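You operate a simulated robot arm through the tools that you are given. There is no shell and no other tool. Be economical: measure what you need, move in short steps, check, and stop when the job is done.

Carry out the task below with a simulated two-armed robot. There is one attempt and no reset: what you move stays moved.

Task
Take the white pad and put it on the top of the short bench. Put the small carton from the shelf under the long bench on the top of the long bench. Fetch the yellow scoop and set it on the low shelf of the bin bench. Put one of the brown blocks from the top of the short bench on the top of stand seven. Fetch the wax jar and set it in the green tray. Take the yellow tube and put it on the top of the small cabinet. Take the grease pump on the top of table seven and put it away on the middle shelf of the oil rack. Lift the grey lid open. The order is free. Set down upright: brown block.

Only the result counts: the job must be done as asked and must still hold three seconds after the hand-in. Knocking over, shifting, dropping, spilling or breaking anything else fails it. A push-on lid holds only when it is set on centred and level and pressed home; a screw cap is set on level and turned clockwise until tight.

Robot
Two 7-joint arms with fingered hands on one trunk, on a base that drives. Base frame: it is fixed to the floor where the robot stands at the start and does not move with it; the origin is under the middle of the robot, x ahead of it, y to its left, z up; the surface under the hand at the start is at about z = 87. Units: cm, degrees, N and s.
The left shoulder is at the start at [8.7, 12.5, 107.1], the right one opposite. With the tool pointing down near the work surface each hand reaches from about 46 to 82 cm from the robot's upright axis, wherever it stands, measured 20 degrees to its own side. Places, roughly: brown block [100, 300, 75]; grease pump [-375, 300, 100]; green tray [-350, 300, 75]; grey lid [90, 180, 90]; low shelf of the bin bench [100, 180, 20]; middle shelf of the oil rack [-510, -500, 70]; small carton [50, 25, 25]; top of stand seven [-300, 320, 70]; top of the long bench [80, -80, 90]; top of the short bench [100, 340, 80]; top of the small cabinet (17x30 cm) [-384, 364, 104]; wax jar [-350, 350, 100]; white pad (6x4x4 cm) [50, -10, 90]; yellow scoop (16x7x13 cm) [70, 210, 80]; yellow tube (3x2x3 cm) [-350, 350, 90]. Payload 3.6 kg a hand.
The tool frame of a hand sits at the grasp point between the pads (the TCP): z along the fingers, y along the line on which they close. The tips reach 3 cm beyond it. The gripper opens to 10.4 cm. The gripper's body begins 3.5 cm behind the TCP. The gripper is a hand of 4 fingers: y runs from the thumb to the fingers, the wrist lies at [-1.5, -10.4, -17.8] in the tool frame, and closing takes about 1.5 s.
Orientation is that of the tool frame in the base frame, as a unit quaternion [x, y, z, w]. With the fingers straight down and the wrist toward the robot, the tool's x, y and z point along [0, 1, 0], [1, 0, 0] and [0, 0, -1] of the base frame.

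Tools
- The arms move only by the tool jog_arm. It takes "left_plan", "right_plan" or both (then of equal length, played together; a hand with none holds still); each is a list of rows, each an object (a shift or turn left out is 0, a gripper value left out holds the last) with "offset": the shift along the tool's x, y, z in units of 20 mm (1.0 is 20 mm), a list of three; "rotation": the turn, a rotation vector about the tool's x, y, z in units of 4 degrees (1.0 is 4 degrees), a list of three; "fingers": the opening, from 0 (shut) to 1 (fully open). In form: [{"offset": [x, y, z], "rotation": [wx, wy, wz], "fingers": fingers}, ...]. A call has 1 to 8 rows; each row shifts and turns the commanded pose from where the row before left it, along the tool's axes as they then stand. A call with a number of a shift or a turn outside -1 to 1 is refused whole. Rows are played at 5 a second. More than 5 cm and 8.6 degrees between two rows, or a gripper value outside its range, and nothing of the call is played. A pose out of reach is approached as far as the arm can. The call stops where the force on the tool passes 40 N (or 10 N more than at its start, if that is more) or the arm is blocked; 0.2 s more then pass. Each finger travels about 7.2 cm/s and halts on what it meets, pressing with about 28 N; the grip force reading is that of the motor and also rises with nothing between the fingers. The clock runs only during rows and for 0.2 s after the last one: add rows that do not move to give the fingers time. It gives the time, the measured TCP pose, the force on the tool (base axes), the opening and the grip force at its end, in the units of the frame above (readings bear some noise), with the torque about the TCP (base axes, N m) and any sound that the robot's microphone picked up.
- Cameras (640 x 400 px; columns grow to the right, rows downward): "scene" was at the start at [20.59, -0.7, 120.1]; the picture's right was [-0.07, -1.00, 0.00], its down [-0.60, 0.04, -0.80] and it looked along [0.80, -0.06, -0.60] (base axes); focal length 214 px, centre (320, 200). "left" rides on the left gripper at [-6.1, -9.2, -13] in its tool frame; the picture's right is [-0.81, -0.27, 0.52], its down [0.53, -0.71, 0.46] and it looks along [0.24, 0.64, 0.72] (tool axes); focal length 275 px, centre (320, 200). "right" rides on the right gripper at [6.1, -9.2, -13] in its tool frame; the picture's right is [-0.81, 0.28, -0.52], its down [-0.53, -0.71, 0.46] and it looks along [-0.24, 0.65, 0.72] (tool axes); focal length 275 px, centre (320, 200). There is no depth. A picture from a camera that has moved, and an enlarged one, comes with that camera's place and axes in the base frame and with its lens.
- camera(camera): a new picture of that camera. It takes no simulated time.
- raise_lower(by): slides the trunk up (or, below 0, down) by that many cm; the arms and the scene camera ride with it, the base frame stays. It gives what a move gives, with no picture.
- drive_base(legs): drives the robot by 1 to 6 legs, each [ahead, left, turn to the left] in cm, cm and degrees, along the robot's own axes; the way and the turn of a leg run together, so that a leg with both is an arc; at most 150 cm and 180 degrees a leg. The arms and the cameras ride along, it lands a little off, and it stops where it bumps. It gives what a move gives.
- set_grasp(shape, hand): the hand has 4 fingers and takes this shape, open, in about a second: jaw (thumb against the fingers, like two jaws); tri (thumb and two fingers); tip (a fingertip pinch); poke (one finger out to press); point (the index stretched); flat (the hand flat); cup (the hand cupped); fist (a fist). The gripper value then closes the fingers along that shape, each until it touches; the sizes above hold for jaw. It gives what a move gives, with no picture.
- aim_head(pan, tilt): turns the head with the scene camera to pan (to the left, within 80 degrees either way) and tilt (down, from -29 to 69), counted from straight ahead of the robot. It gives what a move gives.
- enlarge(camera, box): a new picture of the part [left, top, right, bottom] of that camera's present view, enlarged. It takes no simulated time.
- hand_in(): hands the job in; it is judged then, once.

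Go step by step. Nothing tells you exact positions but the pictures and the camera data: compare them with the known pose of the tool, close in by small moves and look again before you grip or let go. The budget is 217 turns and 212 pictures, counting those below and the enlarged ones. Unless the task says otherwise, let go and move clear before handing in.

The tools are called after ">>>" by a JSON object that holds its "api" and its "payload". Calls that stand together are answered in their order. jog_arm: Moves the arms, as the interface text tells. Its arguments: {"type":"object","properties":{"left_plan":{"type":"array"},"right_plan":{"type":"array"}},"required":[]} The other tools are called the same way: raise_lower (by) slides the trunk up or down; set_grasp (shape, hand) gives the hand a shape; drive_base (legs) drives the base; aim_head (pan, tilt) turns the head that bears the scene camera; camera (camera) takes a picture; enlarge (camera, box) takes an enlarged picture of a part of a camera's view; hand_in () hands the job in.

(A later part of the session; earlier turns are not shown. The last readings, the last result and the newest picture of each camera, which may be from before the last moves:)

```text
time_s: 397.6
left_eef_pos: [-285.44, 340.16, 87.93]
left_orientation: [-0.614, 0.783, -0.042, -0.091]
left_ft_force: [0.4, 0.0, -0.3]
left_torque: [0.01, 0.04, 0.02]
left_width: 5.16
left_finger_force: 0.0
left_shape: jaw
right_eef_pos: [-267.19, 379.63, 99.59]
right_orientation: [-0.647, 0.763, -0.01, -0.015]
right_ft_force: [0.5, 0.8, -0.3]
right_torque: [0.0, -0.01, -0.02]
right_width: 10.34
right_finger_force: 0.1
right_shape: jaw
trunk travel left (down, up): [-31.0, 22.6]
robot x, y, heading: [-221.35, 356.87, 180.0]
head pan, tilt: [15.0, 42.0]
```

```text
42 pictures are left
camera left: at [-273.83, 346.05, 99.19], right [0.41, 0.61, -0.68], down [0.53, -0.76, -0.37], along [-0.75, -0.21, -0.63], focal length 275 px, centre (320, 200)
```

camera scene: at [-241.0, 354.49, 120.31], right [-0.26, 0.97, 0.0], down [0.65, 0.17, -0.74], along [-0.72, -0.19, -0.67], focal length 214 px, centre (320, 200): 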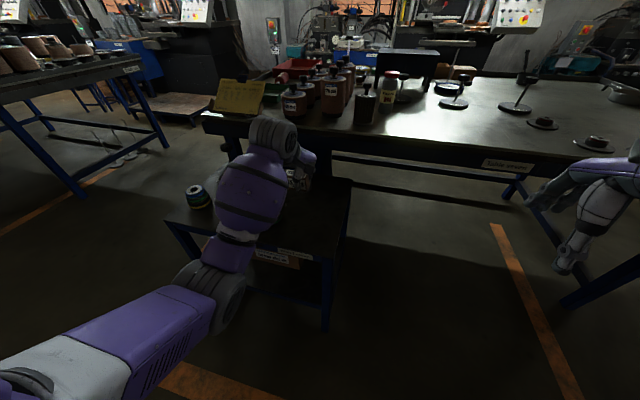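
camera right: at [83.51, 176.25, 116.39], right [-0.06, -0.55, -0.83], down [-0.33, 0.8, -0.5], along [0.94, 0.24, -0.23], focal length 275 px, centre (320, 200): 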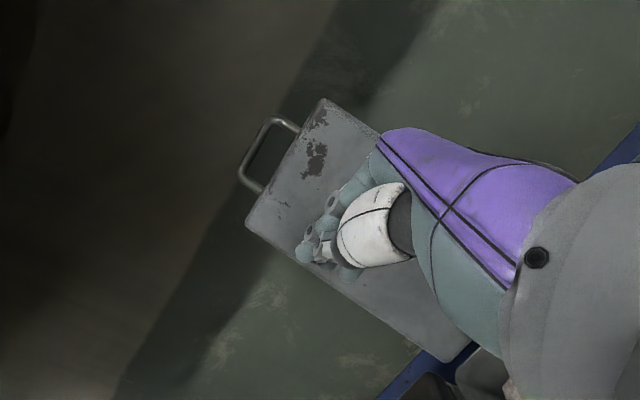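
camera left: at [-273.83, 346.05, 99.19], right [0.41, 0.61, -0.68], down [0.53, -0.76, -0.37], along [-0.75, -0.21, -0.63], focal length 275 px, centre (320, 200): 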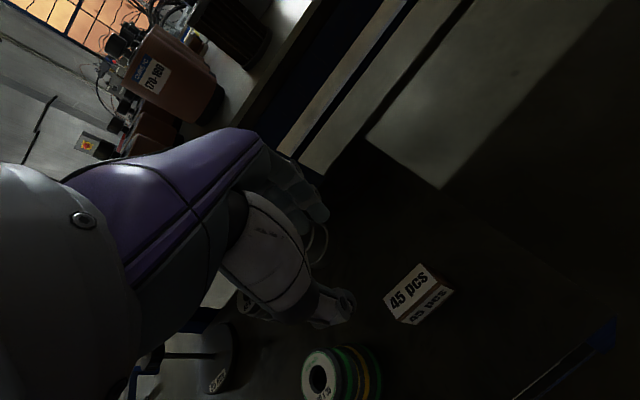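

The brown block stands upright on stand seven. Next the table: I raise the hands and move to the right of the stand to see the wax jar and cabinet closely.

>>> {"api": "jog_arm", "payload": {"left_plan": [{"offset": [0.19, 0, -0.98]}, {"offset": [0.19, 0, -0.98]}, {"offset": [0.19, 0, -0.98]}, {"offset": [0.19, 0, -0.98]}, {"offset": [0.19, 0, -0.98]}, {"offset": [0.19, 0, -0.98]}, {"offset": [0.19, 0, -0.98]}, {"offset": [0.19, 0, -0.98]}], "right_plan": [{"offset": [0, 0, -1]}, {"offset": [0, 0, -1]}, {"offset": [0, 0, -1]}, {"offset": [0, 0, -1]}, {"offset": [0, 0, -1]}, {"offset": [0, 0, -1]}, {"offset": [0, 0, -1]}, {"offset": [0, 0, -1]}]}}

>>> {"api": "raise_lower", "payload": {"by": 12}}

>>> {"api": "drive_base", "payload": {"legs": [[0, -33, 0], [40, 0, 0]]}}

>>> {"api": "aim_head", "payload": {"pan": 20, "tilt": 38}}

>>> {"api": "camera", "payload": {"camera": "scene"}}

>>> {"api": "enlarge", "payload": {"camera": "scene", "box": [170, 50, 410, 210]}}

```text
time_s: 399.4
left_eef_pos: [-284.65, 340.0, 103.91]
left_orientation: [-0.614, 0.783, -0.042, -0.09]
left_ft_force: [0.4, 0.4, 0.0]
left_torque: [0.0, -0.02, 0.02]
left_width: 5.18
left_finger_force: 0.1
left_shape: jaw
right_eef_pos: [-267.06, 380.13, 115.68]
right_orientation: [-0.647, 0.763, -0.01, -0.016]
right_ft_force: [-0.1, 0.2, -0.2]
right_torque: [-0.01, 0.01, -0.02]
right_width: 10.37
right_finger_force: 0.0
right_shape: jaw
trunk travel left (down, up): [-31.0, 22.6]
robot x, y, heading: [-221.8, 357.13, 180.0]
head pan, tilt: [15.0, 42.0]
```

```text
time_s: 400.9
left_eef_pos: [-284.59, 339.98, 115.91]
left_orientation: [-0.615, 0.782, -0.044, -0.09]
left_ft_force: [0.0, -0.6, 0.6]
left_torque: [0.01, 0.0, -0.01]
left_width: 5.18
left_finger_force: 0.1
left_shape: jaw
right_eef_pos: [-267.02, 380.18, 127.57]
right_orientation: [-0.646, 0.763, -0.01, -0.015]
right_ft_force: [-0.8, 0.3, 0.3]
right_torque: [-0.04, 0.02, 0.0]
right_width: 10.35
right_finger_force: 0.0
right_shape: jaw
trunk travel left (down, up): [-43.0, 10.6]
robot x, y, heading: [-221.71, 356.93, 179.8]
head pan, tilt: [15.0, 42.0]
```

```text
time_s: 406.4
left_eef_pos: [-325.01, 372.91, 115.95]
left_orientation: [-0.616, 0.781, -0.042, -0.09]
left_ft_force: [-0.3, -0.1, 0.1]
left_torque: [-0.01, -0.04, 0.0]
left_width: 5.17
left_finger_force: 0.0
left_shape: jaw
right_eef_pos: [-307.69, 412.94, 127.62]
right_orientation: [-0.648, 0.761, -0.01, -0.015]
right_ft_force: [-0.2, -0.2, 0.0]
right_torque: [0.01, 0.0, 0.01]
right_width: 10.38
right_finger_force: 0.1
right_shape: jaw
trunk travel left (down, up): [-43.0, 10.6]
robot x, y, heading: [-261.97, 389.7, -179.9]
head pan, tilt: [15.0, 42.0]
```

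```text
time_s: 407.1
left_eef_pos: [-325.05, 372.98, 116.07]
left_orientation: [-0.616, 0.782, -0.042, -0.09]
left_ft_force: [-0.9, 0.0, 0.0]
left_torque: [0.01, 0.0, 0.01]
left_width: 5.19
left_finger_force: 0.1
left_shape: jaw
right_eef_pos: [-307.62, 413.04, 127.56]
right_orientation: [-0.648, 0.761, -0.009, -0.016]
right_ft_force: [0.0, 0.4, 0.4]
right_torque: [0.03, 0.01, -0.01]
right_width: 10.36
right_finger_force: 0.0
right_shape: jaw
trunk travel left (down, up): [-43.0, 10.6]
robot x, y, heading: [-261.97, 389.93, -179.7]
head pan, tilt: [20.0, 38.0]
```

```text
41 pictures are left
camera scene: at [-278.37, 386.67, 133.12], right [-0.34, 0.94, 0.0], down [0.58, 0.21, -0.79], along [-0.74, -0.27, -0.62], focal length 214 px, centre (320, 200)
```

scene: 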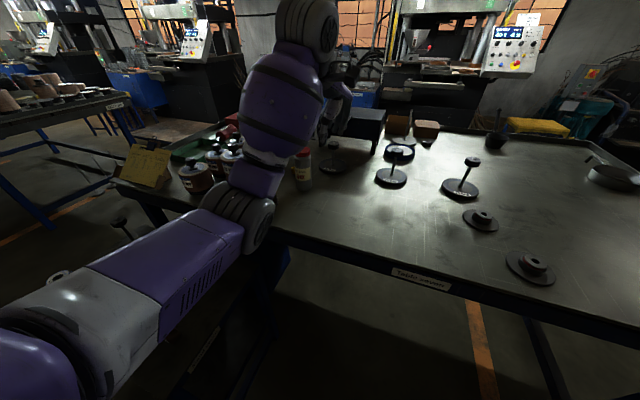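

```text
2.50 times, centred on (290, 130) of scene
camera zoom: at [-278.37, 386.67, 133.12], right [-0.34, 0.94, 0.0], down [0.58, 0.21, -0.79], along [-0.74, -0.27, -0.62], focal length 536 px, centre (395, 375)
```

zoom: 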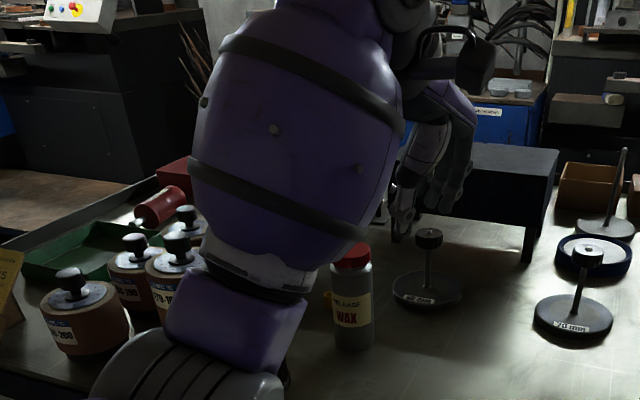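

The wax jar stands at ≈(-338,358.5); green tray at ≈(-347,300) with the red pump behind it. I look with the left wrist camera for the yellow tube.

>>> {"api": "camera", "payload": {"camera": "left"}}

```text
39 pictures are left
camera left: at [-313.42, 378.74, 127.2], right [0.4, 0.62, -0.68], down [0.53, -0.76, -0.38], along [-0.75, -0.21, -0.63], focal length 275 px, centre (320, 200)
```

left: 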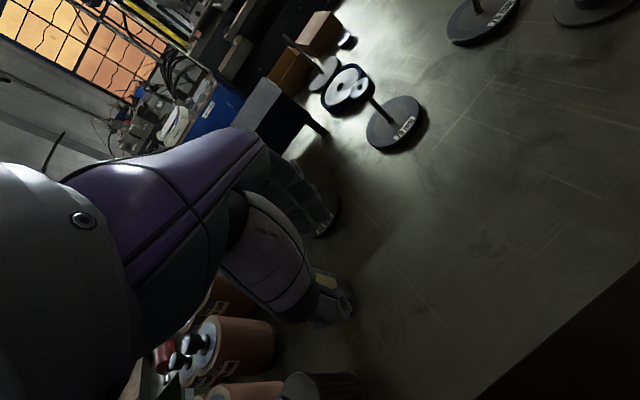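

The tube lies behind the black pot near (-347,349.5), hemmed in by the wax jar, so I take the jar first with the right hand. I turn left 35° and reach forward.

>>> {"api": "drive_base", "payload": {"legs": [[0, 3, 35]]}}

>>> {"api": "jog_arm", "payload": {"right_plan": [{"offset": [0, 1, 0]}, {"offset": [0, 1, 0]}, {"offset": [0, 1, 0]}, {"offset": [0, 1, 0]}, {"offset": [0, 1, 0]}, {"offset": [0, 1, 0]}, {"offset": [0, 1, 0.5]}, {"offset": [0, 1, 0.5]}]}}

>>> {"api": "camera", "payload": {"camera": "right"}}

```text
time_s: 409.2
left_eef_pos: [-302.74, 336.73, 115.92]
left_orientation: [0.823, -0.56, 0.068, 0.073]
left_ft_force: [0.0, -0.1, 0.7]
left_torque: [-0.02, -0.02, -0.02]
left_width: 5.16
left_finger_force: 0.0
left_shape: jaw
right_eef_pos: [-311.82, 379.69, 127.59]
right_orientation: [0.848, -0.53, 0.014, 0.011]
right_ft_force: [-0.1, 0.8, 0.2]
right_torque: [-0.02, -0.01, 0.02]
right_width: 10.38
right_finger_force: 0.1
right_shape: jaw
trunk travel left (down, up): [-43.0, 10.6]
robot x, y, heading: [-261.13, 386.59, -144.6]
head pan, tilt: [20.0, 38.0]
```

```text
time_s: 411.0
left_eef_pos: [-302.89, 336.76, 116.02]
left_orientation: [0.824, -0.558, 0.068, 0.074]
left_ft_force: [-0.6, 0.0, 0.4]
left_torque: [-0.01, -0.03, -0.02]
left_width: 5.17
left_finger_force: 0.0
left_shape: jaw
right_eef_pos: [-326.29, 372.63, 125.66]
right_orientation: [0.848, -0.53, 0.013, 0.012]
right_ft_force: [0.5, -0.9, -0.2]
right_torque: [0.01, 0.0, 0.0]
right_width: 10.37
right_finger_force: 0.0
right_shape: jaw
trunk travel left (down, up): [-43.0, 10.6]
robot x, y, heading: [-260.84, 386.79, -144.6]
head pan, tilt: [20.0, 38.0]
```

```text
38 pictures are left
camera right: at [-315.41, 371.59, 138.72], right [-0.61, 0.62, 0.49], down [0.41, 0.78, -0.48], along [-0.68, -0.09, -0.73], focal length 275 px, centre (320, 200)
```

right: 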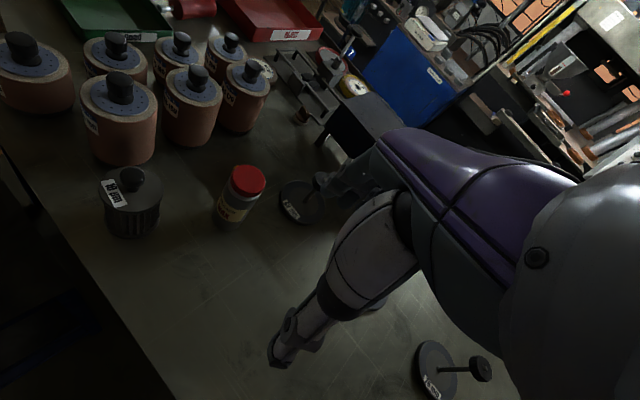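

The jar's cap is at ≈(-340,357.7,101.5). I advance the base 6 cm and bring the open hand over it.

>>> {"api": "drive_base", "payload": {"legs": [[6, 0, 0]]}}

>>> {"api": "jog_arm", "payload": {"right_plan": [{"offset": [0.46, 0.8, 0.5]}, {"offset": [0.46, 0.8, 0.5]}, {"offset": [0.46, 0.8, 0.5]}, {"offset": [0.46, 0.8, 0.5]}, {"offset": [0.46, 0.8, 0.5]}, {"offset": [0.46, 0.8, 0.5]}, {"offset": [0.46, 0.8, 0.5]}, {"offset": [0.46, 0.8, 0.5]}]}}

>>> {"api": "camera", "payload": {"camera": "right"}}

```text
time_s: 412.0
left_eef_pos: [-308.07, 333.27, 115.95]
left_orientation: [0.823, -0.56, 0.068, 0.073]
left_ft_force: [-0.3, -0.5, 0.2]
left_torque: [-0.01, -0.01, 0.0]
left_width: 5.15
left_finger_force: 0.1
left_shape: jaw
right_eef_pos: [-331.14, 369.22, 125.57]
right_orientation: [0.847, -0.531, 0.015, 0.011]
right_ft_force: [0.4, 0.5, -0.4]
right_torque: [0.01, -0.05, -0.01]
right_width: 10.39
right_finger_force: 0.1
right_shape: jaw
trunk travel left (down, up): [-43.0, 10.6]
robot x, y, heading: [-266.16, 383.18, -144.8]
head pan, tilt: [20.0, 38.0]
```

```text
time_s: 413.8
left_eef_pos: [-307.84, 333.2, 115.96]
left_orientation: [0.823, -0.559, 0.068, 0.073]
left_ft_force: [0.8, -0.1, 0.2]
left_torque: [-0.02, -0.01, 0.0]
left_width: 5.17
left_finger_force: 0.1
left_shape: jaw
right_eef_pos: [-339.18, 356.83, 118.02]
right_orientation: [0.847, -0.531, 0.012, 0.012]
right_ft_force: [0.2, 0.0, -0.3]
right_torque: [0.02, 0.02, 0.0]
right_width: 10.36
right_finger_force: 0.0
right_shape: jaw
trunk travel left (down, up): [-43.0, 10.6]
robot x, y, heading: [-265.78, 383.52, -144.6]
head pan, tilt: [20.0, 38.0]
```

```text
37 pictures are left
camera right: at [-328.4, 355.68, 130.97], right [-0.61, 0.63, 0.49], down [0.41, 0.78, -0.48], along [-0.68, -0.09, -0.73], focal length 275 px, centre (320, 200)
```

right: 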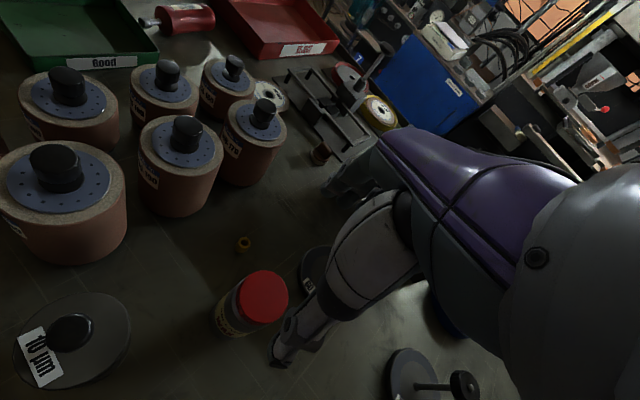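

Cap is right under the hand, and I see the small yellow tube at ≈(-348.7,349.1). I descend over the jar and close.

>>> {"api": "jog_arm", "payload": {"right_plan": [{"offset": [-0.25, 0.15, 1]}, {"offset": [-0.2, 0.15, 1]}, {"offset": [0, 0, 1]}, {"offset": [0, 0, 1]}, {"offset": [0, 0, 1]}, {"offset": [0, 0, 1]}, {"offset": [0, 0, 1]}, {"offset": [0, 0, 0.8]}]}}

>>> {"api": "camera", "payload": {"camera": "right"}}

```text
time_s: 415.6
left_eef_pos: [-307.89, 333.37, 115.99]
left_orientation: [0.823, -0.56, 0.068, 0.073]
left_ft_force: [-0.1, 0.1, 0.2]
left_torque: [-0.03, -0.05, 0.0]
left_width: 5.14
left_finger_force: 0.0
left_shape: jaw
right_eef_pos: [-340.16, 356.62, 102.41]
right_orientation: [0.847, -0.531, 0.014, 0.012]
right_ft_force: [0.0, 0.2, -0.1]
right_torque: [-0.01, -0.02, 0.0]
right_width: 10.41
right_finger_force: 0.0
right_shape: jaw
trunk travel left (down, up): [-43.0, 10.6]
robot x, y, heading: [-266.07, 383.66, -144.6]
head pan, tilt: [20.0, 38.0]
```

```text
36 pictures are left
camera right: at [-329.41, 355.63, 115.38], right [-0.61, 0.63, 0.49], down [0.41, 0.77, -0.48], along [-0.68, -0.09, -0.73], focal length 275 px, centre (320, 200)
```

right: 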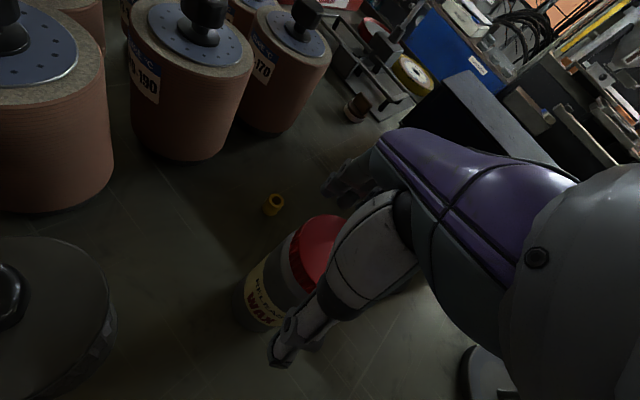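

>>> {"api": "jog_arm", "payload": {"right_plan": [{"offset": [0, 0, 0.7]}, {"offset": [0, 0, 0.5]}, {"fingers": 0.3}, {}, {}, {}, {}, {}]}}

>>> {"api": "jog_arm", "payload": {"right_plan": [{}, {"offset": [0, 0, -0.5]}, {"offset": [0, 0, -1]}, {"offset": [0, 0, -1]}, {}]}}

>>> {"api": "camera", "payload": {"camera": "right"}}

```text
time_s: 417.4
left_eef_pos: [-307.87, 333.3, 116.03]
left_orientation: [0.823, -0.56, 0.068, 0.074]
left_ft_force: [-0.4, -0.2, -0.2]
left_torque: [0.01, 0.03, 0.01]
left_width: 5.19
left_finger_force: 0.1
left_shape: jaw
right_eef_pos: [-339.96, 356.57, 99.8]
right_orientation: [0.847, -0.531, 0.015, 0.012]
right_ft_force: [-0.7, -0.5, 0.0]
right_torque: [0.03, 0.05, 0.03]
right_width: 4.89
right_finger_force: 28.2
right_shape: jaw
trunk travel left (down, up): [-43.0, 10.6]
robot x, y, heading: [-265.94, 383.36, -144.9]
head pan, tilt: [20.0, 38.0]
```

```text
time_s: 418.6
left_eef_pos: [-308.0, 333.29, 116.04]
left_orientation: [0.823, -0.56, 0.068, 0.074]
left_ft_force: [-0.1, -0.3, 0.0]
left_torque: [-0.02, -0.01, 0.0]
left_width: 5.17
left_finger_force: 0.0
left_shape: jaw
right_eef_pos: [-340.25, 356.84, 104.95]
right_orientation: [0.847, -0.53, 0.015, 0.012]
right_ft_force: [0.0, 1.2, -4.3]
right_torque: [-0.01, -0.01, 0.01]
right_width: 4.83
right_finger_force: 28.1
right_shape: jaw
trunk travel left (down, up): [-43.0, 10.6]
robot x, y, heading: [-266.03, 383.36, -144.8]
head pan, tilt: [20.0, 38.0]
```

```text
35 pictures are left
camera right: at [-329.43, 355.84, 118.03], right [-0.61, 0.63, 0.49], down [0.41, 0.78, -0.48], along [-0.68, -0.09, -0.73], focal length 275 px, centre (320, 200)
```

right: 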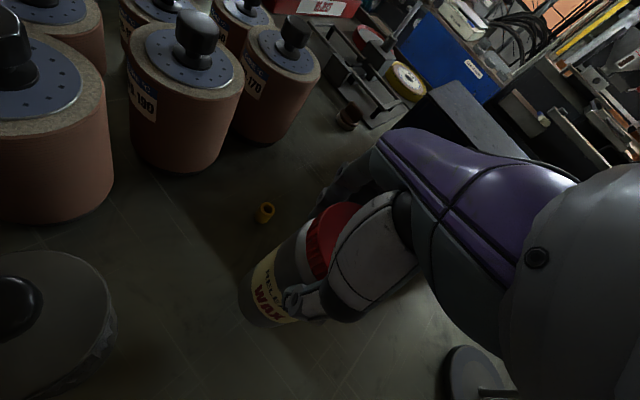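

The jar is lifted. I raise and pull it back, then bring the left hand toward the tube.

>>> {"api": "jog_arm", "payload": {"right_plan": [{"offset": [0, 0, -1]}, {"offset": [0, 0, -1]}, {"offset": [0, 0, -1]}, {"offset": [0, 0, -1]}, {"offset": [0, 0, -1]}, {"offset": [0, 0, -1]}, {"offset": [0, 0, -1]}, {"offset": [0, -1, -1]}], "left_plan": [{"rotation": [0, -1, 0]}, {"rotation": [0, -1, 0]}, {"rotation": [0, -0.6, 0]}, {}, {}, {}, {}, {}]}}

>>> {"api": "jog_arm", "payload": {"right_plan": [{"offset": [0, -1, 0]}, {"offset": [0, -1, 0]}, {"offset": [0, -1, 0]}, {"offset": [0, -1, 0]}, {"offset": [0, -1, 0]}, {"offset": [0, -1, 0]}, {"offset": [0, -1, 0]}, {"offset": [0, -1, 0]}]}}

>>> {"api": "drive_base", "payload": {"legs": [[-8, 0, 0], [0, 0, -15]]}}

```text
time_s: 420.4
left_eef_pos: [-307.78, 333.41, 116.0]
left_orientation: [0.826, -0.563, -0.008, 0.023]
left_ft_force: [-0.1, 0.4, 0.5]
left_torque: [-0.02, -0.02, 0.05]
left_width: 5.19
left_finger_force: 0.1
left_shape: jaw
right_eef_pos: [-337.41, 358.39, 120.35]
right_orientation: [0.847, -0.531, 0.013, 0.012]
right_ft_force: [0.1, 0.5, -3.5]
right_torque: [-0.04, -0.02, 0.01]
right_width: 4.84
right_finger_force: 28.1
right_shape: jaw
right hand out of reach, approached as far as the arm can: row 7
trunk travel left (down, up): [-43.0, 10.6]
robot x, y, heading: [-265.5, 383.27, -144.6]
head pan, tilt: [20.0, 38.0]
```

```text
time_s: 422.2
left_eef_pos: [-307.92, 333.36, 115.87]
left_orientation: [0.825, -0.565, -0.007, 0.023]
left_ft_force: [0.6, 0.7, 0.0]
left_torque: [-0.01, 0.01, 0.01]
left_width: 5.14
left_finger_force: 0.1
left_shape: jaw
right_eef_pos: [-322.95, 365.38, 120.12]
right_orientation: [0.848, -0.53, 0.014, 0.012]
right_ft_force: [-0.4, 1.1, -4.2]
right_torque: [-0.04, -0.01, -0.01]
right_width: 4.84
right_finger_force: 28.1
right_shape: jaw
trunk travel left (down, up): [-43.0, 10.6]
robot x, y, heading: [-266.4, 383.32, -144.8]
head pan, tilt: [20.0, 38.0]
```

```text
time_s: 424.1
left_eef_pos: [-312.67, 350.45, 115.96]
left_orientation: [0.745, -0.667, -0.01, 0.021]
left_ft_force: [-0.5, -0.2, 0.0]
left_torque: [0.0, 0.02, 0.01]
left_width: 5.18
left_finger_force: 0.1
left_shape: jaw
right_eef_pos: [-319.2, 385.27, 120.25]
right_orientation: [0.771, -0.637, 0.013, 0.012]
right_ft_force: [0.0, 0.6, -4.4]
right_torque: [-0.08, 0.02, 0.01]
right_width: 4.82
right_finger_force: 28.3
right_shape: jaw
trunk travel left (down, up): [-43.0, 10.6]
robot x, y, heading: [-259.07, 387.96, -159.8]
head pan, tilt: [20.0, 38.0]
```

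>>> {"api": "drive_base", "payload": {"legs": [[0, -11, 0], [16.5, 0, 0]]}}

>>> {"api": "jog_arm", "payload": {"left_plan": [{"offset": [0, 1, 0], "fingers": 0.6}, {"offset": [0, 1, 0]}, {"offset": [0, 1, 0]}, {"offset": [0, 1, 0.5]}, {"offset": [0, 1, 0.5]}, {"offset": [0, 1, 0.5]}, {"offset": [0, 1, 0.5]}, {"offset": [0, 1, 0.5]}]}}

>>> {"api": "camera", "payload": {"camera": "left"}}

```text
time_s: 426.8
left_eef_pos: [-331.97, 355.67, 115.97]
left_orientation: [0.743, -0.669, -0.01, 0.021]
left_ft_force: [-0.9, -0.4, 0.4]
left_torque: [0.0, -0.01, -0.05]
left_width: 5.17
left_finger_force: 0.2
left_shape: jaw
right_eef_pos: [-338.0, 390.47, 120.13]
right_orientation: [0.77, -0.638, 0.013, 0.013]
right_ft_force: [0.3, -0.1, -4.2]
right_torque: [-0.04, -0.02, 0.04]
right_width: 4.8
right_finger_force: 28.2
right_shape: jaw
trunk travel left (down, up): [-43.0, 10.6]
robot x, y, heading: [-278.24, 392.98, -160.0]
head pan, tilt: [20.0, 38.0]
```

```text
time_s: 428.6
left_eef_pos: [-345.94, 354.62, 111.36]
left_orientation: [0.743, -0.669, -0.011, 0.022]
left_ft_force: [0.1, 0.7, 0.6]
left_torque: [0.01, 0.0, 0.0]
left_width: 6.21
left_finger_force: 0.1
left_shape: jaw
left hand out of reach, approached as far as the arm can: row 7, 8
right_eef_pos: [-338.24, 390.39, 120.15]
right_orientation: [0.77, -0.638, 0.013, 0.013]
right_ft_force: [-0.2, -1.0, -3.8]
right_torque: [-0.04, 0.01, -0.01]
right_width: 4.82
right_finger_force: 27.4
right_shape: jaw
trunk travel left (down, up): [-43.0, 10.6]
robot x, y, heading: [-278.25, 392.91, -159.9]
head pan, tilt: [20.0, 38.0]
```

```text
34 pictures are left
camera left: at [-336.77, 361.8, 123.76], right [0.16, 0.82, -0.54], down [0.75, -0.46, -0.48], along [-0.65, -0.33, -0.69], focal length 275 px, centre (320, 200)
```

left: 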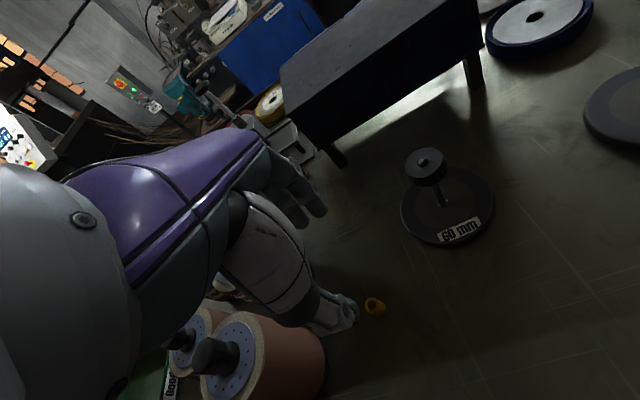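

Tube confirmed at (-348.7,349). I shift the base to bring the hand above it.

>>> {"api": "drive_base", "payload": {"legs": [[4.5, 4.1, 0]]}}

>>> {"api": "jog_arm", "payload": {"left_plan": [{"offset": [0, 0, 1]}, {"offset": [0, 0, 1]}, {"offset": [0, 0, 1]}, {"offset": [0, 0, 1]}, {"offset": [0, 0, 1]}, {"offset": [0, 0, 1]}]}}

>>> {"api": "camera", "payload": {"camera": "left"}}

```text
time_s: 429.6
left_eef_pos: [-348.8, 349.19, 111.24]
left_orientation: [0.744, -0.668, -0.009, 0.022]
left_ft_force: [0.8, 0.6, 1.1]
left_torque: [0.03, -0.01, 0.01]
left_width: 6.17
left_finger_force: 0.0
left_shape: jaw
right_eef_pos: [-341.11, 384.91, 120.2]
right_orientation: [0.77, -0.638, 0.012, 0.012]
right_ft_force: [0.4, 0.2, -3.8]
right_torque: [-0.01, -0.01, -0.04]
right_width: 4.8
right_finger_force: 27.9
right_shape: jaw
trunk travel left (down, up): [-43.0, 10.6]
robot x, y, heading: [-281.31, 387.79, -160.1]
head pan, tilt: [20.0, 38.0]
```

```text
time_s: 431.0
left_eef_pos: [-349.34, 348.81, 99.3]
left_orientation: [0.744, -0.668, -0.01, 0.022]
left_ft_force: [0.3, -0.1, 0.0]
left_torque: [-0.01, 0.01, -0.02]
left_width: 6.22
left_finger_force: 0.0
left_shape: jaw
right_eef_pos: [-340.92, 384.99, 120.2]
right_orientation: [0.77, -0.637, 0.013, 0.013]
right_ft_force: [0.8, 0.3, -3.4]
right_torque: [-0.07, -0.03, 0.02]
right_width: 4.83
right_finger_force: 27.7
right_shape: jaw
trunk travel left (down, up): [-43.0, 10.6]
robot x, y, heading: [-281.06, 387.43, -159.9]
head pan, tilt: [20.0, 38.0]
```

```text
33 pictures are left
camera left: at [-340.14, 356.08, 111.84], right [0.16, 0.82, -0.54], down [0.75, -0.46, -0.48], along [-0.65, -0.33, -0.69], focal length 275 px, centre (320, 200)
```

left: 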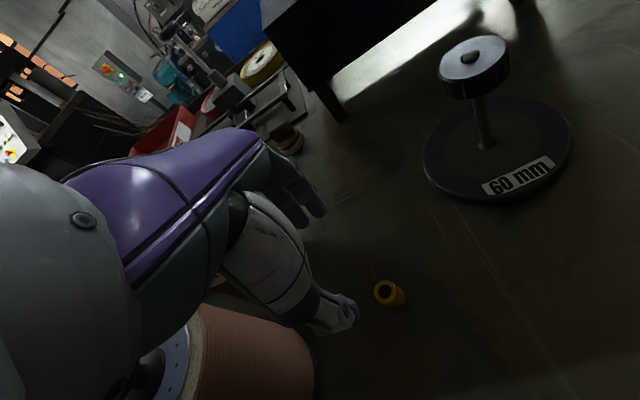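

>>> {"api": "jog_arm", "payload": {"left_plan": [{"offset": [-0.2, -0.2, 1]}, {"offset": [0, 0, 1]}, {"offset": [0, 0, 1]}, {"offset": [0, 0, 1]}, {"offset": [0, 0, 0.5]}, {}]}}

>>> {"api": "camera", "payload": {"camera": "left"}}

```text
time_s: 432.4
left_eef_pos: [-348.41, 349.69, 90.35]
left_orientation: [0.744, -0.668, -0.011, 0.022]
left_ft_force: [0.9, 0.1, -0.2]
left_torque: [-0.03, -0.04, 0.02]
left_width: 6.2
left_finger_force: 0.1
left_shape: jaw
left hand out of reach, approached as far as the arm can: row 3, 4
right_eef_pos: [-341.08, 384.97, 120.17]
right_orientation: [0.77, -0.638, 0.014, 0.012]
right_ft_force: [0.2, -1.1, -4.5]
right_torque: [-0.03, 0.02, 0.02]
right_width: 4.82
right_finger_force: 27.7
right_shape: jaw
trunk travel left (down, up): [-43.0, 10.6]
robot x, y, heading: [-280.92, 387.87, -159.9]
head pan, tilt: [20.0, 38.0]
```

```text
32 pictures are left
camera left: at [-339.16, 356.91, 102.87], right [0.16, 0.82, -0.54], down [0.75, -0.46, -0.48], along [-0.65, -0.32, -0.69], focal length 275 px, centre (320, 200)
```

left: 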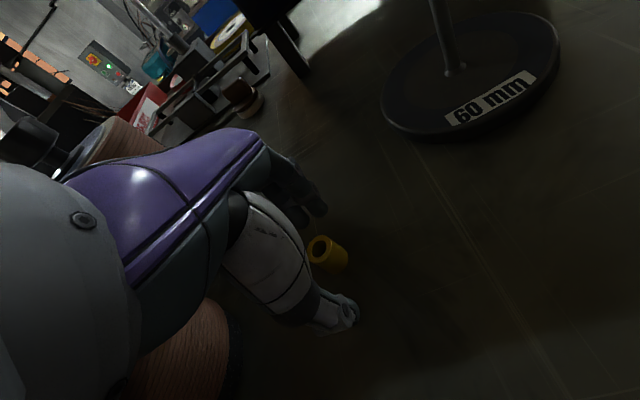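

Tube is between the fingers. I lower slightly and close.

>>> {"api": "jog_arm", "payload": {"left_plan": [{"offset": [0, 0, 0.25]}, {"fingers": 0.02}, {}, {}, {}, {}, {}, {}]}}

>>> {"api": "jog_arm", "payload": {"left_plan": [{"offset": [0, 0, -1]}, {"offset": [0, 0, -1]}, {"offset": [0, 0, -1]}, {"offset": [0, 0, -1]}, {"offset": [0, 0, -1]}, {"offset": [0, 0, -1]}, {"offset": [0, 0, -1]}, {"offset": [0, 0, -1]}]}}

>>> {"api": "camera", "payload": {"camera": "left"}}

```text
time_s: 434.2
left_eef_pos: [-348.13, 349.68, 89.94]
left_orientation: [0.743, -0.668, -0.009, 0.021]
left_ft_force: [-0.1, 1.0, 0.4]
left_torque: [-0.03, -0.01, -0.02]
left_width: 1.21
left_finger_force: 27.7
left_shape: jaw
left hand out of reach, approached as far as the arm can: row 1
right_eef_pos: [-341.02, 384.93, 120.08]
right_orientation: [0.769, -0.638, 0.013, 0.013]
right_ft_force: [1.2, -1.0, -4.3]
right_torque: [-0.05, -0.04, -0.03]
right_width: 4.8
right_finger_force: 28.3
right_shape: jaw
trunk travel left (down, up): [-43.0, 10.6]
robot x, y, heading: [-281.5, 387.46, -159.9]
head pan, tilt: [20.0, 38.0]
```

```text
time_s: 436.0
left_eef_pos: [-349.13, 349.35, 105.89]
left_orientation: [0.743, -0.669, -0.01, 0.022]
left_ft_force: [0.6, -0.5, -0.2]
left_torque: [0.02, -0.01, -0.01]
left_width: 1.21
left_finger_force: 28.4
left_shape: jaw
left hand out of reach, approached as far as the arm can: row 1, 2, 3, 4, 6
right_eef_pos: [-340.86, 385.0, 120.06]
right_orientation: [0.77, -0.638, 0.012, 0.013]
right_ft_force: [-0.7, -0.2, -2.8]
right_torque: [-0.08, 0.02, -0.03]
right_width: 4.82
right_finger_force: 28.1
right_shape: jaw
trunk travel left (down, up): [-43.0, 10.6]
robot x, y, heading: [-281.07, 387.83, -160.1]
head pan, tilt: [20.0, 38.0]
```

```text
31 pictures are left
camera left: at [-340.09, 356.66, 118.33], right [0.16, 0.83, -0.54], down [0.75, -0.46, -0.48], along [-0.65, -0.32, -0.69], focal length 275 px, centre (320, 200)
```

left: 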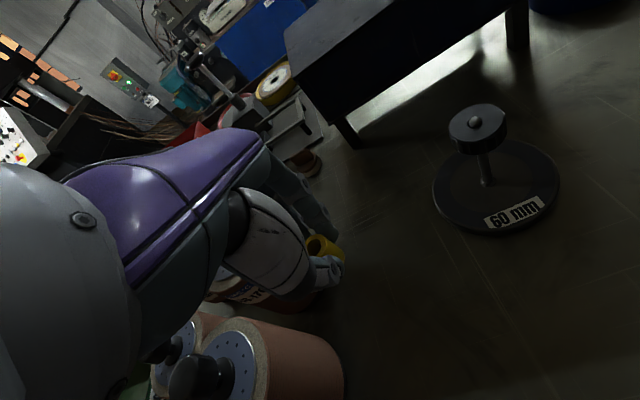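

The tube is held. The cabinet top lies too far from this side of the 119-cm-deep table (rear edge ≈ −432), so it must be served from behind. I'll go round to the left end first for the tray, and look along the back.

>>> {"api": "raise_lower", "payload": {"by": 8}}

>>> {"api": "drive_base", "payload": {"legs": [[-50, 0, 0], [0, 0, -20], [0, 140, 0]]}}

>>> {"api": "aim_head", "payload": {"pan": -10, "tilt": 20}}

>>> {"api": "camera", "payload": {"camera": "scene"}}

```text
time_s: 437.2
left_eef_pos: [-347.3, 350.18, 128.09]
left_orientation: [0.739, -0.664, -0.054, 0.105]
left_ft_force: [0.1, 0.4, -1.1]
left_torque: [0.02, -0.02, 0.03]
left_width: 1.22
left_finger_force: 28.3
left_shape: jaw
right_eef_pos: [-341.13, 385.01, 127.84]
right_orientation: [0.77, -0.638, 0.014, 0.011]
right_ft_force: [0.1, -0.5, -4.5]
right_torque: [-0.03, -0.06, -0.02]
right_width: 4.81
right_finger_force: 28.0
right_shape: jaw
trunk travel left (down, up): [-51.0, 2.6]
robot x, y, heading: [-281.02, 387.71, -159.8]
head pan, tilt: [20.0, 38.0]
```

```text
time_s: 453.4
left_eef_pos: [-307.12, 249.58, 128.35]
left_orientation: [-0.618, 0.777, 0.073, -0.096]
left_ft_force: [-0.3, 0.0, -1.0]
left_torque: [0.01, 0.0, 0.0]
left_width: 1.24
left_finger_force: 27.9
left_shape: jaw
right_eef_pos: [-289.91, 280.31, 128.21]
right_orientation: [-0.653, 0.757, -0.011, -0.015]
right_ft_force: [-0.5, 0.1, -4.9]
right_torque: [-0.05, -0.01, 0.02]
right_width: 4.78
right_finger_force: 28.1
right_shape: jaw
trunk travel left (down, up): [-51.0, 2.6]
robot x, y, heading: [-232.53, 263.13, -178.9]
head pan, tilt: [20.0, 38.0]
```

```text
time_s: 454.4
left_eef_pos: [-307.18, 249.53, 128.29]
left_orientation: [-0.618, 0.777, 0.072, -0.096]
left_ft_force: [-0.1, -0.1, 0.5]
left_torque: [0.0, 0.0, -0.01]
left_width: 1.22
left_finger_force: 28.3
left_shape: jaw
right_eef_pos: [-289.88, 280.34, 128.13]
right_orientation: [-0.653, 0.757, -0.01, -0.015]
right_ft_force: [0.4, 0.5, -3.6]
right_torque: [-0.02, 0.01, 0.0]
right_width: 4.8
right_finger_force: 28.2
right_shape: jaw
trunk travel left (down, up): [-51.0, 2.6]
robot x, y, heading: [-232.33, 262.99, -179.1]
head pan, tilt: [-10.0, 20.0]
```

```text
30 pictures are left
camera scene: at [-244.88, 264.52, 145.24], right [0.16, 0.99, 0.0], down [0.34, -0.05, -0.94], along [-0.93, 0.15, -0.34], focal length 214 px, centre (320, 200)
```

scene: 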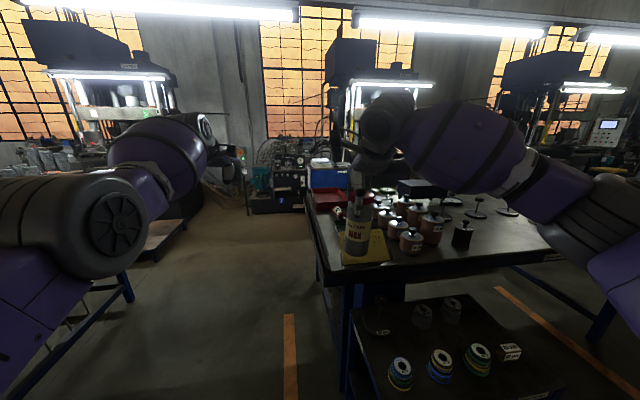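

The block is visible on the stand and the lane left of the table is clear. I drive along it and turn to face the table's left end.

>>> {"api": "drive_base", "payload": {"legs": [[0, 20, -1], [135, 0, 0], [0, 0, -90]]}}

>>> {"api": "aim_head", "payload": {"pan": -5, "tilt": 40}}

>>> {"api": "camera", "payload": {"camera": "scene"}}

```text
time_s: 466.9
left_eef_pos: [-381.5, 318.45, 128.43]
left_orientation: [0.114, 0.986, 0.119, -0.017]
left_ft_force: [0.1, 0.3, 0.0]
left_torque: [-0.04, -0.04, -0.06]
left_width: 1.21
left_finger_force: 27.9
left_shape: jaw
right_eef_pos: [-350.83, 301.16, 128.18]
right_orientation: [0.075, 0.997, 0.003, -0.019]
right_ft_force: [-0.3, -0.5, -4.7]
right_torque: [-0.02, 0.01, -0.02]
right_width: 4.77
right_finger_force: 28.3
right_shape: jaw
trunk travel left (down, up): [-51.0, 2.6]
robot x, y, heading: [-367.83, 244.04, 90.7]
head pan, tilt: [-10.0, 20.0]
```

```text
time_s: 467.7
left_eef_pos: [-381.47, 318.39, 128.32]
left_orientation: [0.113, 0.986, 0.119, -0.017]
left_ft_force: [0.2, -0.1, -1.1]
left_torque: [0.02, 0.0, 0.0]
left_width: 1.21
left_finger_force: 28.1
left_shape: jaw
right_eef_pos: [-350.79, 301.04, 128.23]
right_orientation: [0.074, 0.997, 0.003, -0.017]
right_ft_force: [0.3, 0.0, -4.2]
right_torque: [0.03, 0.04, 0.01]
right_width: 4.81
right_finger_force: 28.2
right_shape: jaw
trunk travel left (down, up): [-51.0, 2.6]
robot x, y, heading: [-367.91, 244.08, 90.7]
head pan, tilt: [-5.0, 40.0]
```

```text
29 pictures are left
camera scene: at [-367.35, 255.47, 142.11], right [1.0, -0.07, 0.0], down [-0.05, -0.64, -0.77], along [0.06, 0.76, -0.64], focal length 214 px, centre (320, 200)
```

scene: 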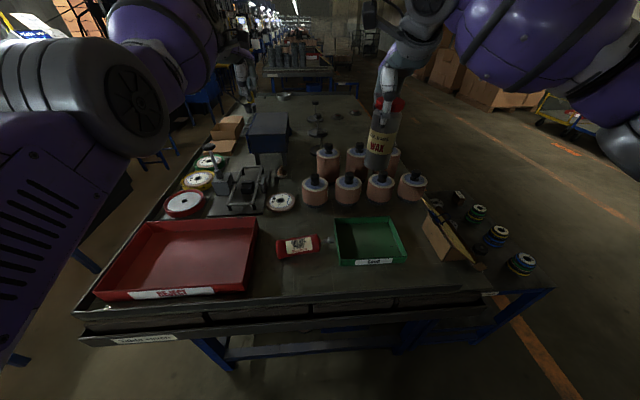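

Clear view: green tray spans x −359…−338, y 290…306; the red grease pump lies at ≈(-371,297). I lower the jar into the tray's middle.

>>> {"api": "jog_arm", "payload": {"right_plan": [{"offset": [-0.65, -0.5, 1]}, {"offset": [-0.65, -0.5, 1]}, {"offset": [0, 0, 1]}, {"offset": [0, 0, 1]}, {"offset": [0, 0, 1]}, {"offset": [0, 0, 1]}, {"offset": [0, 0, 1]}, {"offset": [0, 0, 1]}]}}

>>> {"api": "jog_arm", "payload": {"right_plan": [{"offset": [0, 0, 1]}, {"offset": [0, 0, 1]}, {"offset": [0, 0, 1]}, {"offset": [0, 0, 1]}, {}]}}

>>> {"api": "camera", "payload": {"camera": "right"}}

```text
time_s: 469.5
left_eef_pos: [-381.45, 318.44, 128.2]
left_orientation: [0.113, 0.986, 0.118, -0.016]
left_ft_force: [-0.4, 0.1, 0.4]
left_torque: [0.0, 0.02, 0.03]
left_width: 1.25
left_finger_force: 28.3
left_shape: jaw
right_eef_pos: [-349.07, 298.82, 112.08]
right_orientation: [0.075, 0.997, 0.003, -0.019]
right_ft_force: [0.0, -0.7, -4.9]
right_torque: [0.0, 0.04, -0.01]
right_width: 4.73
right_finger_force: 28.2
right_shape: jaw
trunk travel left (down, up): [-51.0, 2.6]
robot x, y, heading: [-368.14, 243.84, 90.5]
head pan, tilt: [-5.0, 40.0]
```

```text
time_s: 470.7
left_eef_pos: [-381.45, 318.4, 128.39]
left_orientation: [0.113, 0.986, 0.119, -0.017]
left_ft_force: [0.1, -0.1, -0.6]
left_torque: [0.02, 0.0, 0.01]
left_width: 1.22
left_finger_force: 28.6
left_shape: jaw
right_eef_pos: [-349.3, 298.85, 104.03]
right_orientation: [0.075, 0.997, 0.003, -0.018]
right_ft_force: [-0.3, 0.7, -5.0]
right_torque: [0.0, 0.04, -0.01]
right_width: 4.71
right_finger_force: 28.2
right_shape: jaw
trunk travel left (down, up): [-51.0, 2.6]
robot x, y, heading: [-367.5, 244.08, 90.6]
head pan, tilt: [-5.0, 40.0]
```

```text
28 pictures are left
camera right: at [-356.29, 290.63, 117.09], right [0.86, 0.15, 0.49], down [0.4, -0.78, -0.48], along [0.31, 0.61, -0.73], focal length 275 px, centre (320, 200)
```

right: 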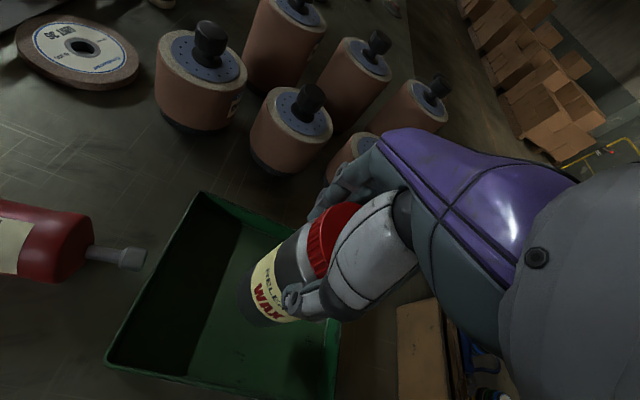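

>>> {"api": "jog_arm", "payload": {"right_plan": [{"offset": [0, 0, 0.6]}, {"offset": [0, 0, 0.5]}, {}, {}]}}

>>> {"api": "jog_arm", "payload": {"right_plan": [{"offset": [0, 0, 0.2]}, {}, {}]}}

>>> {"api": "jog_arm", "payload": {"right_plan": [{"offset": [0, 0, 0.2]}, {}, {}]}}

```text
time_s: 471.7
left_eef_pos: [-381.57, 318.39, 128.26]
left_orientation: [0.113, 0.986, 0.118, -0.017]
left_ft_force: [0.5, -0.8, -0.3]
left_torque: [0.01, 0.0, 0.0]
left_width: 1.22
left_finger_force: 27.6
left_shape: jaw
right_eef_pos: [-349.27, 298.95, 101.9]
right_orientation: [0.074, 0.997, 0.003, -0.019]
right_ft_force: [0.2, 0.4, -3.6]
right_torque: [-0.01, 0.07, -0.04]
right_width: 4.76
right_finger_force: 28.5
right_shape: jaw
trunk travel left (down, up): [-51.0, 2.6]
robot x, y, heading: [-368.06, 243.84, 90.7]
head pan, tilt: [-5.0, 40.0]
```

```text
time_s: 472.5
left_eef_pos: [-381.56, 318.51, 128.31]
left_orientation: [0.114, 0.986, 0.118, -0.017]
left_ft_force: [0.6, -0.6, 0.9]
left_torque: [0.01, -0.02, 0.02]
left_width: 1.22
left_finger_force: 28.0
left_shape: jaw
right_eef_pos: [-349.33, 299.07, 101.7]
right_orientation: [0.074, 0.997, 0.004, -0.018]
right_ft_force: [-0.3, -0.6, -5.0]
right_torque: [-0.02, 0.06, -0.03]
right_width: 4.73
right_finger_force: 27.4
right_shape: jaw
trunk travel left (down, up): [-51.0, 2.6]
robot x, y, heading: [-368.42, 243.95, 91.0]
head pan, tilt: [-5.0, 40.0]
```

```text
time_s: 473.3
left_eef_pos: [-381.52, 318.42, 128.39]
left_orientation: [0.112, 0.986, 0.118, -0.017]
left_ft_force: [0.4, 0.0, -0.8]
left_torque: [0.02, -0.04, -0.01]
left_width: 1.19
left_finger_force: 27.8
left_shape: jaw
right_eef_pos: [-349.31, 298.93, 101.21]
right_orientation: [0.074, 0.997, 0.002, -0.018]
right_ft_force: [0.0, 0.5, -3.8]
right_torque: [-0.02, 0.01, -0.03]
right_width: 4.75
right_finger_force: 27.5
right_shape: jaw
trunk travel left (down, up): [-51.0, 2.6]
robot x, y, heading: [-368.12, 243.97, 90.7]
head pan, tilt: [-5.0, 40.0]
```

>>> {"api": "jog_arm", "payload": {"right_plan": [{"offset": [0, 0, 0.2]}, {}, {}]}}

>>> {"api": "jog_arm", "payload": {"right_plan": [{"offset": [0, 0, 0.15]}, {}, {}]}}

>>> {"api": "jog_arm", "payload": {"right_plan": [{"offset": [0, 0, 0.15]}, {}, {}]}}

```text
time_s: 474.1
left_eef_pos: [-381.53, 318.41, 128.33]
left_orientation: [0.113, 0.986, 0.119, -0.016]
left_ft_force: [-0.2, -0.7, 0.0]
left_torque: [-0.02, 0.0, 0.0]
left_width: 1.22
left_finger_force: 27.6
left_shape: jaw
right_eef_pos: [-349.26, 299.14, 100.64]
right_orientation: [0.074, 0.997, 0.002, -0.018]
right_ft_force: [-0.2, -0.3, -3.9]
right_torque: [0.01, 0.04, -0.01]
right_width: 4.77
right_finger_force: 27.9
right_shape: jaw
trunk travel left (down, up): [-51.0, 2.6]
robot x, y, heading: [-368.06, 244.01, 90.5]
head pan, tilt: [-5.0, 40.0]
```

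```text
time_s: 474.9
left_eef_pos: [-381.42, 318.53, 128.33]
left_orientation: [0.114, 0.986, 0.117, -0.017]
left_ft_force: [0.5, 0.0, -0.6]
left_torque: [0.01, 0.02, -0.03]
left_width: 1.23
left_finger_force: 28.0
left_shape: jaw
right_eef_pos: [-349.38, 299.06, 100.42]
right_orientation: [0.075, 0.997, 0.004, -0.018]
right_ft_force: [-0.3, 0.8, -4.0]
right_torque: [0.0, 0.02, 0.0]
right_width: 4.74
right_finger_force: 28.2
right_shape: jaw
trunk travel left (down, up): [-51.0, 2.6]
robot x, y, heading: [-368.14, 243.56, 90.7]
head pan, tilt: [-5.0, 40.0]
```

```text
time_s: 475.7
left_eef_pos: [-381.57, 318.33, 128.42]
left_orientation: [0.114, 0.986, 0.12, -0.017]
left_ft_force: [0.2, 0.7, 0.4]
left_torque: [0.03, -0.02, 0.01]
left_width: 1.2
left_finger_force: 28.2
left_shape: jaw
right_eef_pos: [-349.48, 299.04, 100.23]
right_orientation: [0.074, 0.997, 0.006, -0.018]
right_ft_force: [-2.0, 1.2, 6.9]
right_torque: [0.03, 0.0, 0.01]
right_width: 4.77
right_finger_force: 27.9
right_shape: jaw
trunk travel left (down, up): [-51.0, 2.6]
robot x, y, heading: [-367.96, 243.48, 91.0]
head pan, tilt: [-5.0, 40.0]
```

The jar rests in the tray. I open and rise.

>>> {"api": "jog_arm", "payload": {"right_plan": [{"fingers": 0.85}, {}, {}, {}, {"offset": [0, 0, -0.5]}, {"offset": [0, 0, -1]}, {"offset": [0, 0, -1]}, {"offset": [0, 0, -1]}]}}

>>> {"api": "jog_arm", "payload": {"right_plan": [{"offset": [0, 0, -1]}, {"offset": [0, 0, -1]}, {"offset": [0, 0, -1]}, {"offset": [0, 0, -1]}, {"offset": [0, 0, -1]}]}}

>>> {"api": "camera", "payload": {"camera": "right"}}

```text
time_s: 477.5
left_eef_pos: [-381.7, 318.39, 128.31]
left_orientation: [0.114, 0.986, 0.12, -0.016]
left_ft_force: [0.3, 0.0, 0.3]
left_torque: [-0.02, 0.02, -0.02]
left_width: 1.21
left_finger_force: 27.9
left_shape: jaw
right_eef_pos: [-349.19, 298.96, 107.06]
right_orientation: [0.075, 0.997, 0.004, -0.018]
right_ft_force: [0.2, -0.3, -0.8]
right_torque: [0.01, 0.01, 0.01]
right_width: 8.84
right_finger_force: 0.2
right_shape: jaw
trunk travel left (down, up): [-51.0, 2.6]
robot x, y, heading: [-368.06, 243.74, 91.0]
head pan, tilt: [-5.0, 40.0]
```

```text
time_s: 478.7
left_eef_pos: [-381.48, 318.46, 128.23]
left_orientation: [0.113, 0.986, 0.119, -0.016]
left_ft_force: [-0.9, -0.3, -0.1]
left_torque: [0.01, -0.01, 0.0]
left_width: 1.2
left_finger_force: 28.0
left_shape: jaw
right_eef_pos: [-348.75, 298.73, 116.99]
right_orientation: [0.075, 0.997, 0.005, -0.018]
right_ft_force: [0.1, 0.4, 0.3]
right_torque: [0.0, -0.03, -0.04]
right_width: 8.85
right_finger_force: 0.0
right_shape: jaw
trunk travel left (down, up): [-51.0, 2.6]
robot x, y, heading: [-368.04, 243.75, 90.8]
head pan, tilt: [-5.0, 40.0]
```

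```text
27 pictures are left
camera right: at [-355.86, 290.49, 130.06], right [0.86, 0.15, 0.49], down [0.4, -0.78, -0.48], along [0.31, 0.61, -0.73], focal length 275 px, centre (320, 200)
```

right: 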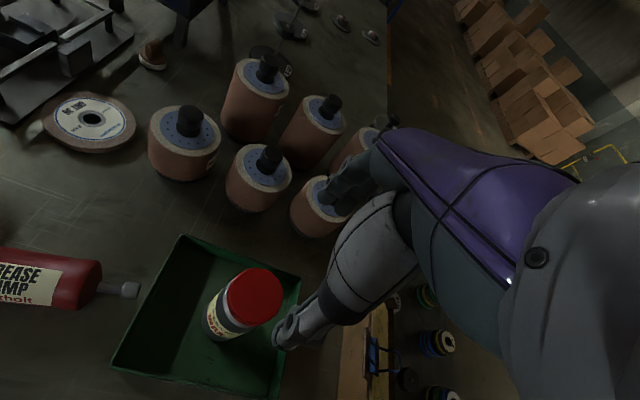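

The jar stands in the green tray. Now the pump: I shift the base left 21.5 cm to bring the right hand over its body.

>>> {"api": "drive_base", "payload": {"legs": [[0, 21.5, -0.5]]}}

>>> {"api": "jog_arm", "payload": {"right_plan": [{"offset": [0, 0, 1], "fingers": 1}, {"offset": [0, 0, 1]}, {"offset": [0, 0, 1]}, {"offset": [0, 0, 1]}, {"offset": [0, 0, 1]}]}}

>>> {"api": "camera", "payload": {"camera": "right"}}

```text
time_s: 481.2
left_eef_pos: [-402.6, 318.35, 128.34]
left_orientation: [0.118, 0.986, 0.12, -0.017]
left_ft_force: [1.1, 0.5, 0.4]
left_torque: [-0.02, -0.02, 0.0]
left_width: 1.22
left_finger_force: 28.0
left_shape: jaw
right_eef_pos: [-370.04, 298.43, 116.93]
right_orientation: [0.078, 0.997, 0.002, -0.016]
right_ft_force: [-0.5, 0.4, -0.8]
right_torque: [-0.02, 0.02, -0.01]
right_width: 8.84
right_finger_force: 0.0
right_shape: jaw
trunk travel left (down, up): [-51.0, 2.6]
robot x, y, heading: [-389.91, 243.83, 90.2]
head pan, tilt: [-5.0, 40.0]
```

```text
time_s: 482.4
left_eef_pos: [-402.61, 318.39, 128.37]
left_orientation: [0.118, 0.986, 0.12, -0.015]
left_ft_force: [-0.3, -0.2, 0.7]
left_torque: [0.01, 0.0, -0.01]
left_width: 1.22
left_finger_force: 27.9
left_shape: jaw
right_eef_pos: [-370.62, 298.66, 106.99]
right_orientation: [0.078, 0.997, 0.004, -0.018]
right_ft_force: [0.3, -0.6, 0.5]
right_torque: [-0.02, 0.01, 0.01]
right_width: 10.39
right_finger_force: 0.2
right_shape: jaw
trunk travel left (down, up): [-51.0, 2.6]
robot x, y, heading: [-389.63, 243.59, 90.4]
head pan, tilt: [-5.0, 40.0]
```

```text
26 pictures are left
camera right: at [-377.61, 290.43, 120.04], right [0.86, 0.14, 0.49], down [0.4, -0.78, -0.48], along [0.32, 0.61, -0.73], focal length 275 px, centre (320, 200)
```

right: 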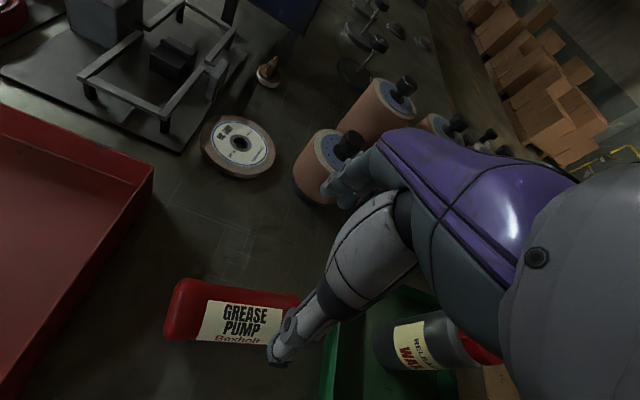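

I shift 1.8 cm toward me and descend around the pump body.

>>> {"api": "jog_arm", "payload": {"right_plan": [{"offset": [0, -0.9, 0.6]}, {"offset": [0, 0, 1]}, {"offset": [0, 0, 1]}, {"offset": [0, 0, 1]}, {"offset": [0, 0, 1]}, {"offset": [0, 0, 1]}]}}

>>> {"api": "camera", "payload": {"camera": "right"}}

```text
time_s: 483.8
left_eef_pos: [-402.58, 318.32, 128.4]
left_orientation: [0.117, 0.986, 0.119, -0.016]
left_ft_force: [0.3, -0.2, 0.9]
left_torque: [0.07, -0.03, -0.02]
left_width: 1.19
left_finger_force: 28.3
left_shape: jaw
right_eef_pos: [-371.12, 296.75, 95.82]
right_orientation: [0.079, 0.997, 0.003, -0.018]
right_ft_force: [0.7, 0.1, 0.0]
right_torque: [-0.01, 0.0, 0.01]
right_width: 10.39
right_finger_force: 0.1
right_shape: jaw
trunk travel left (down, up): [-51.0, 2.6]
robot x, y, heading: [-390.06, 243.6, 90.2]
head pan, tilt: [-5.0, 40.0]
```

```text
25 pictures are left
camera right: at [-378.16, 288.61, 108.84], right [0.86, 0.14, 0.49], down [0.4, -0.78, -0.48], along [0.32, 0.61, -0.73], focal length 275 px, centre (320, 200)
```

right: 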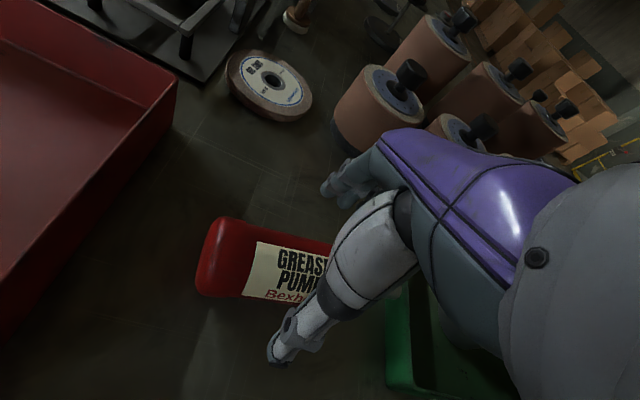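

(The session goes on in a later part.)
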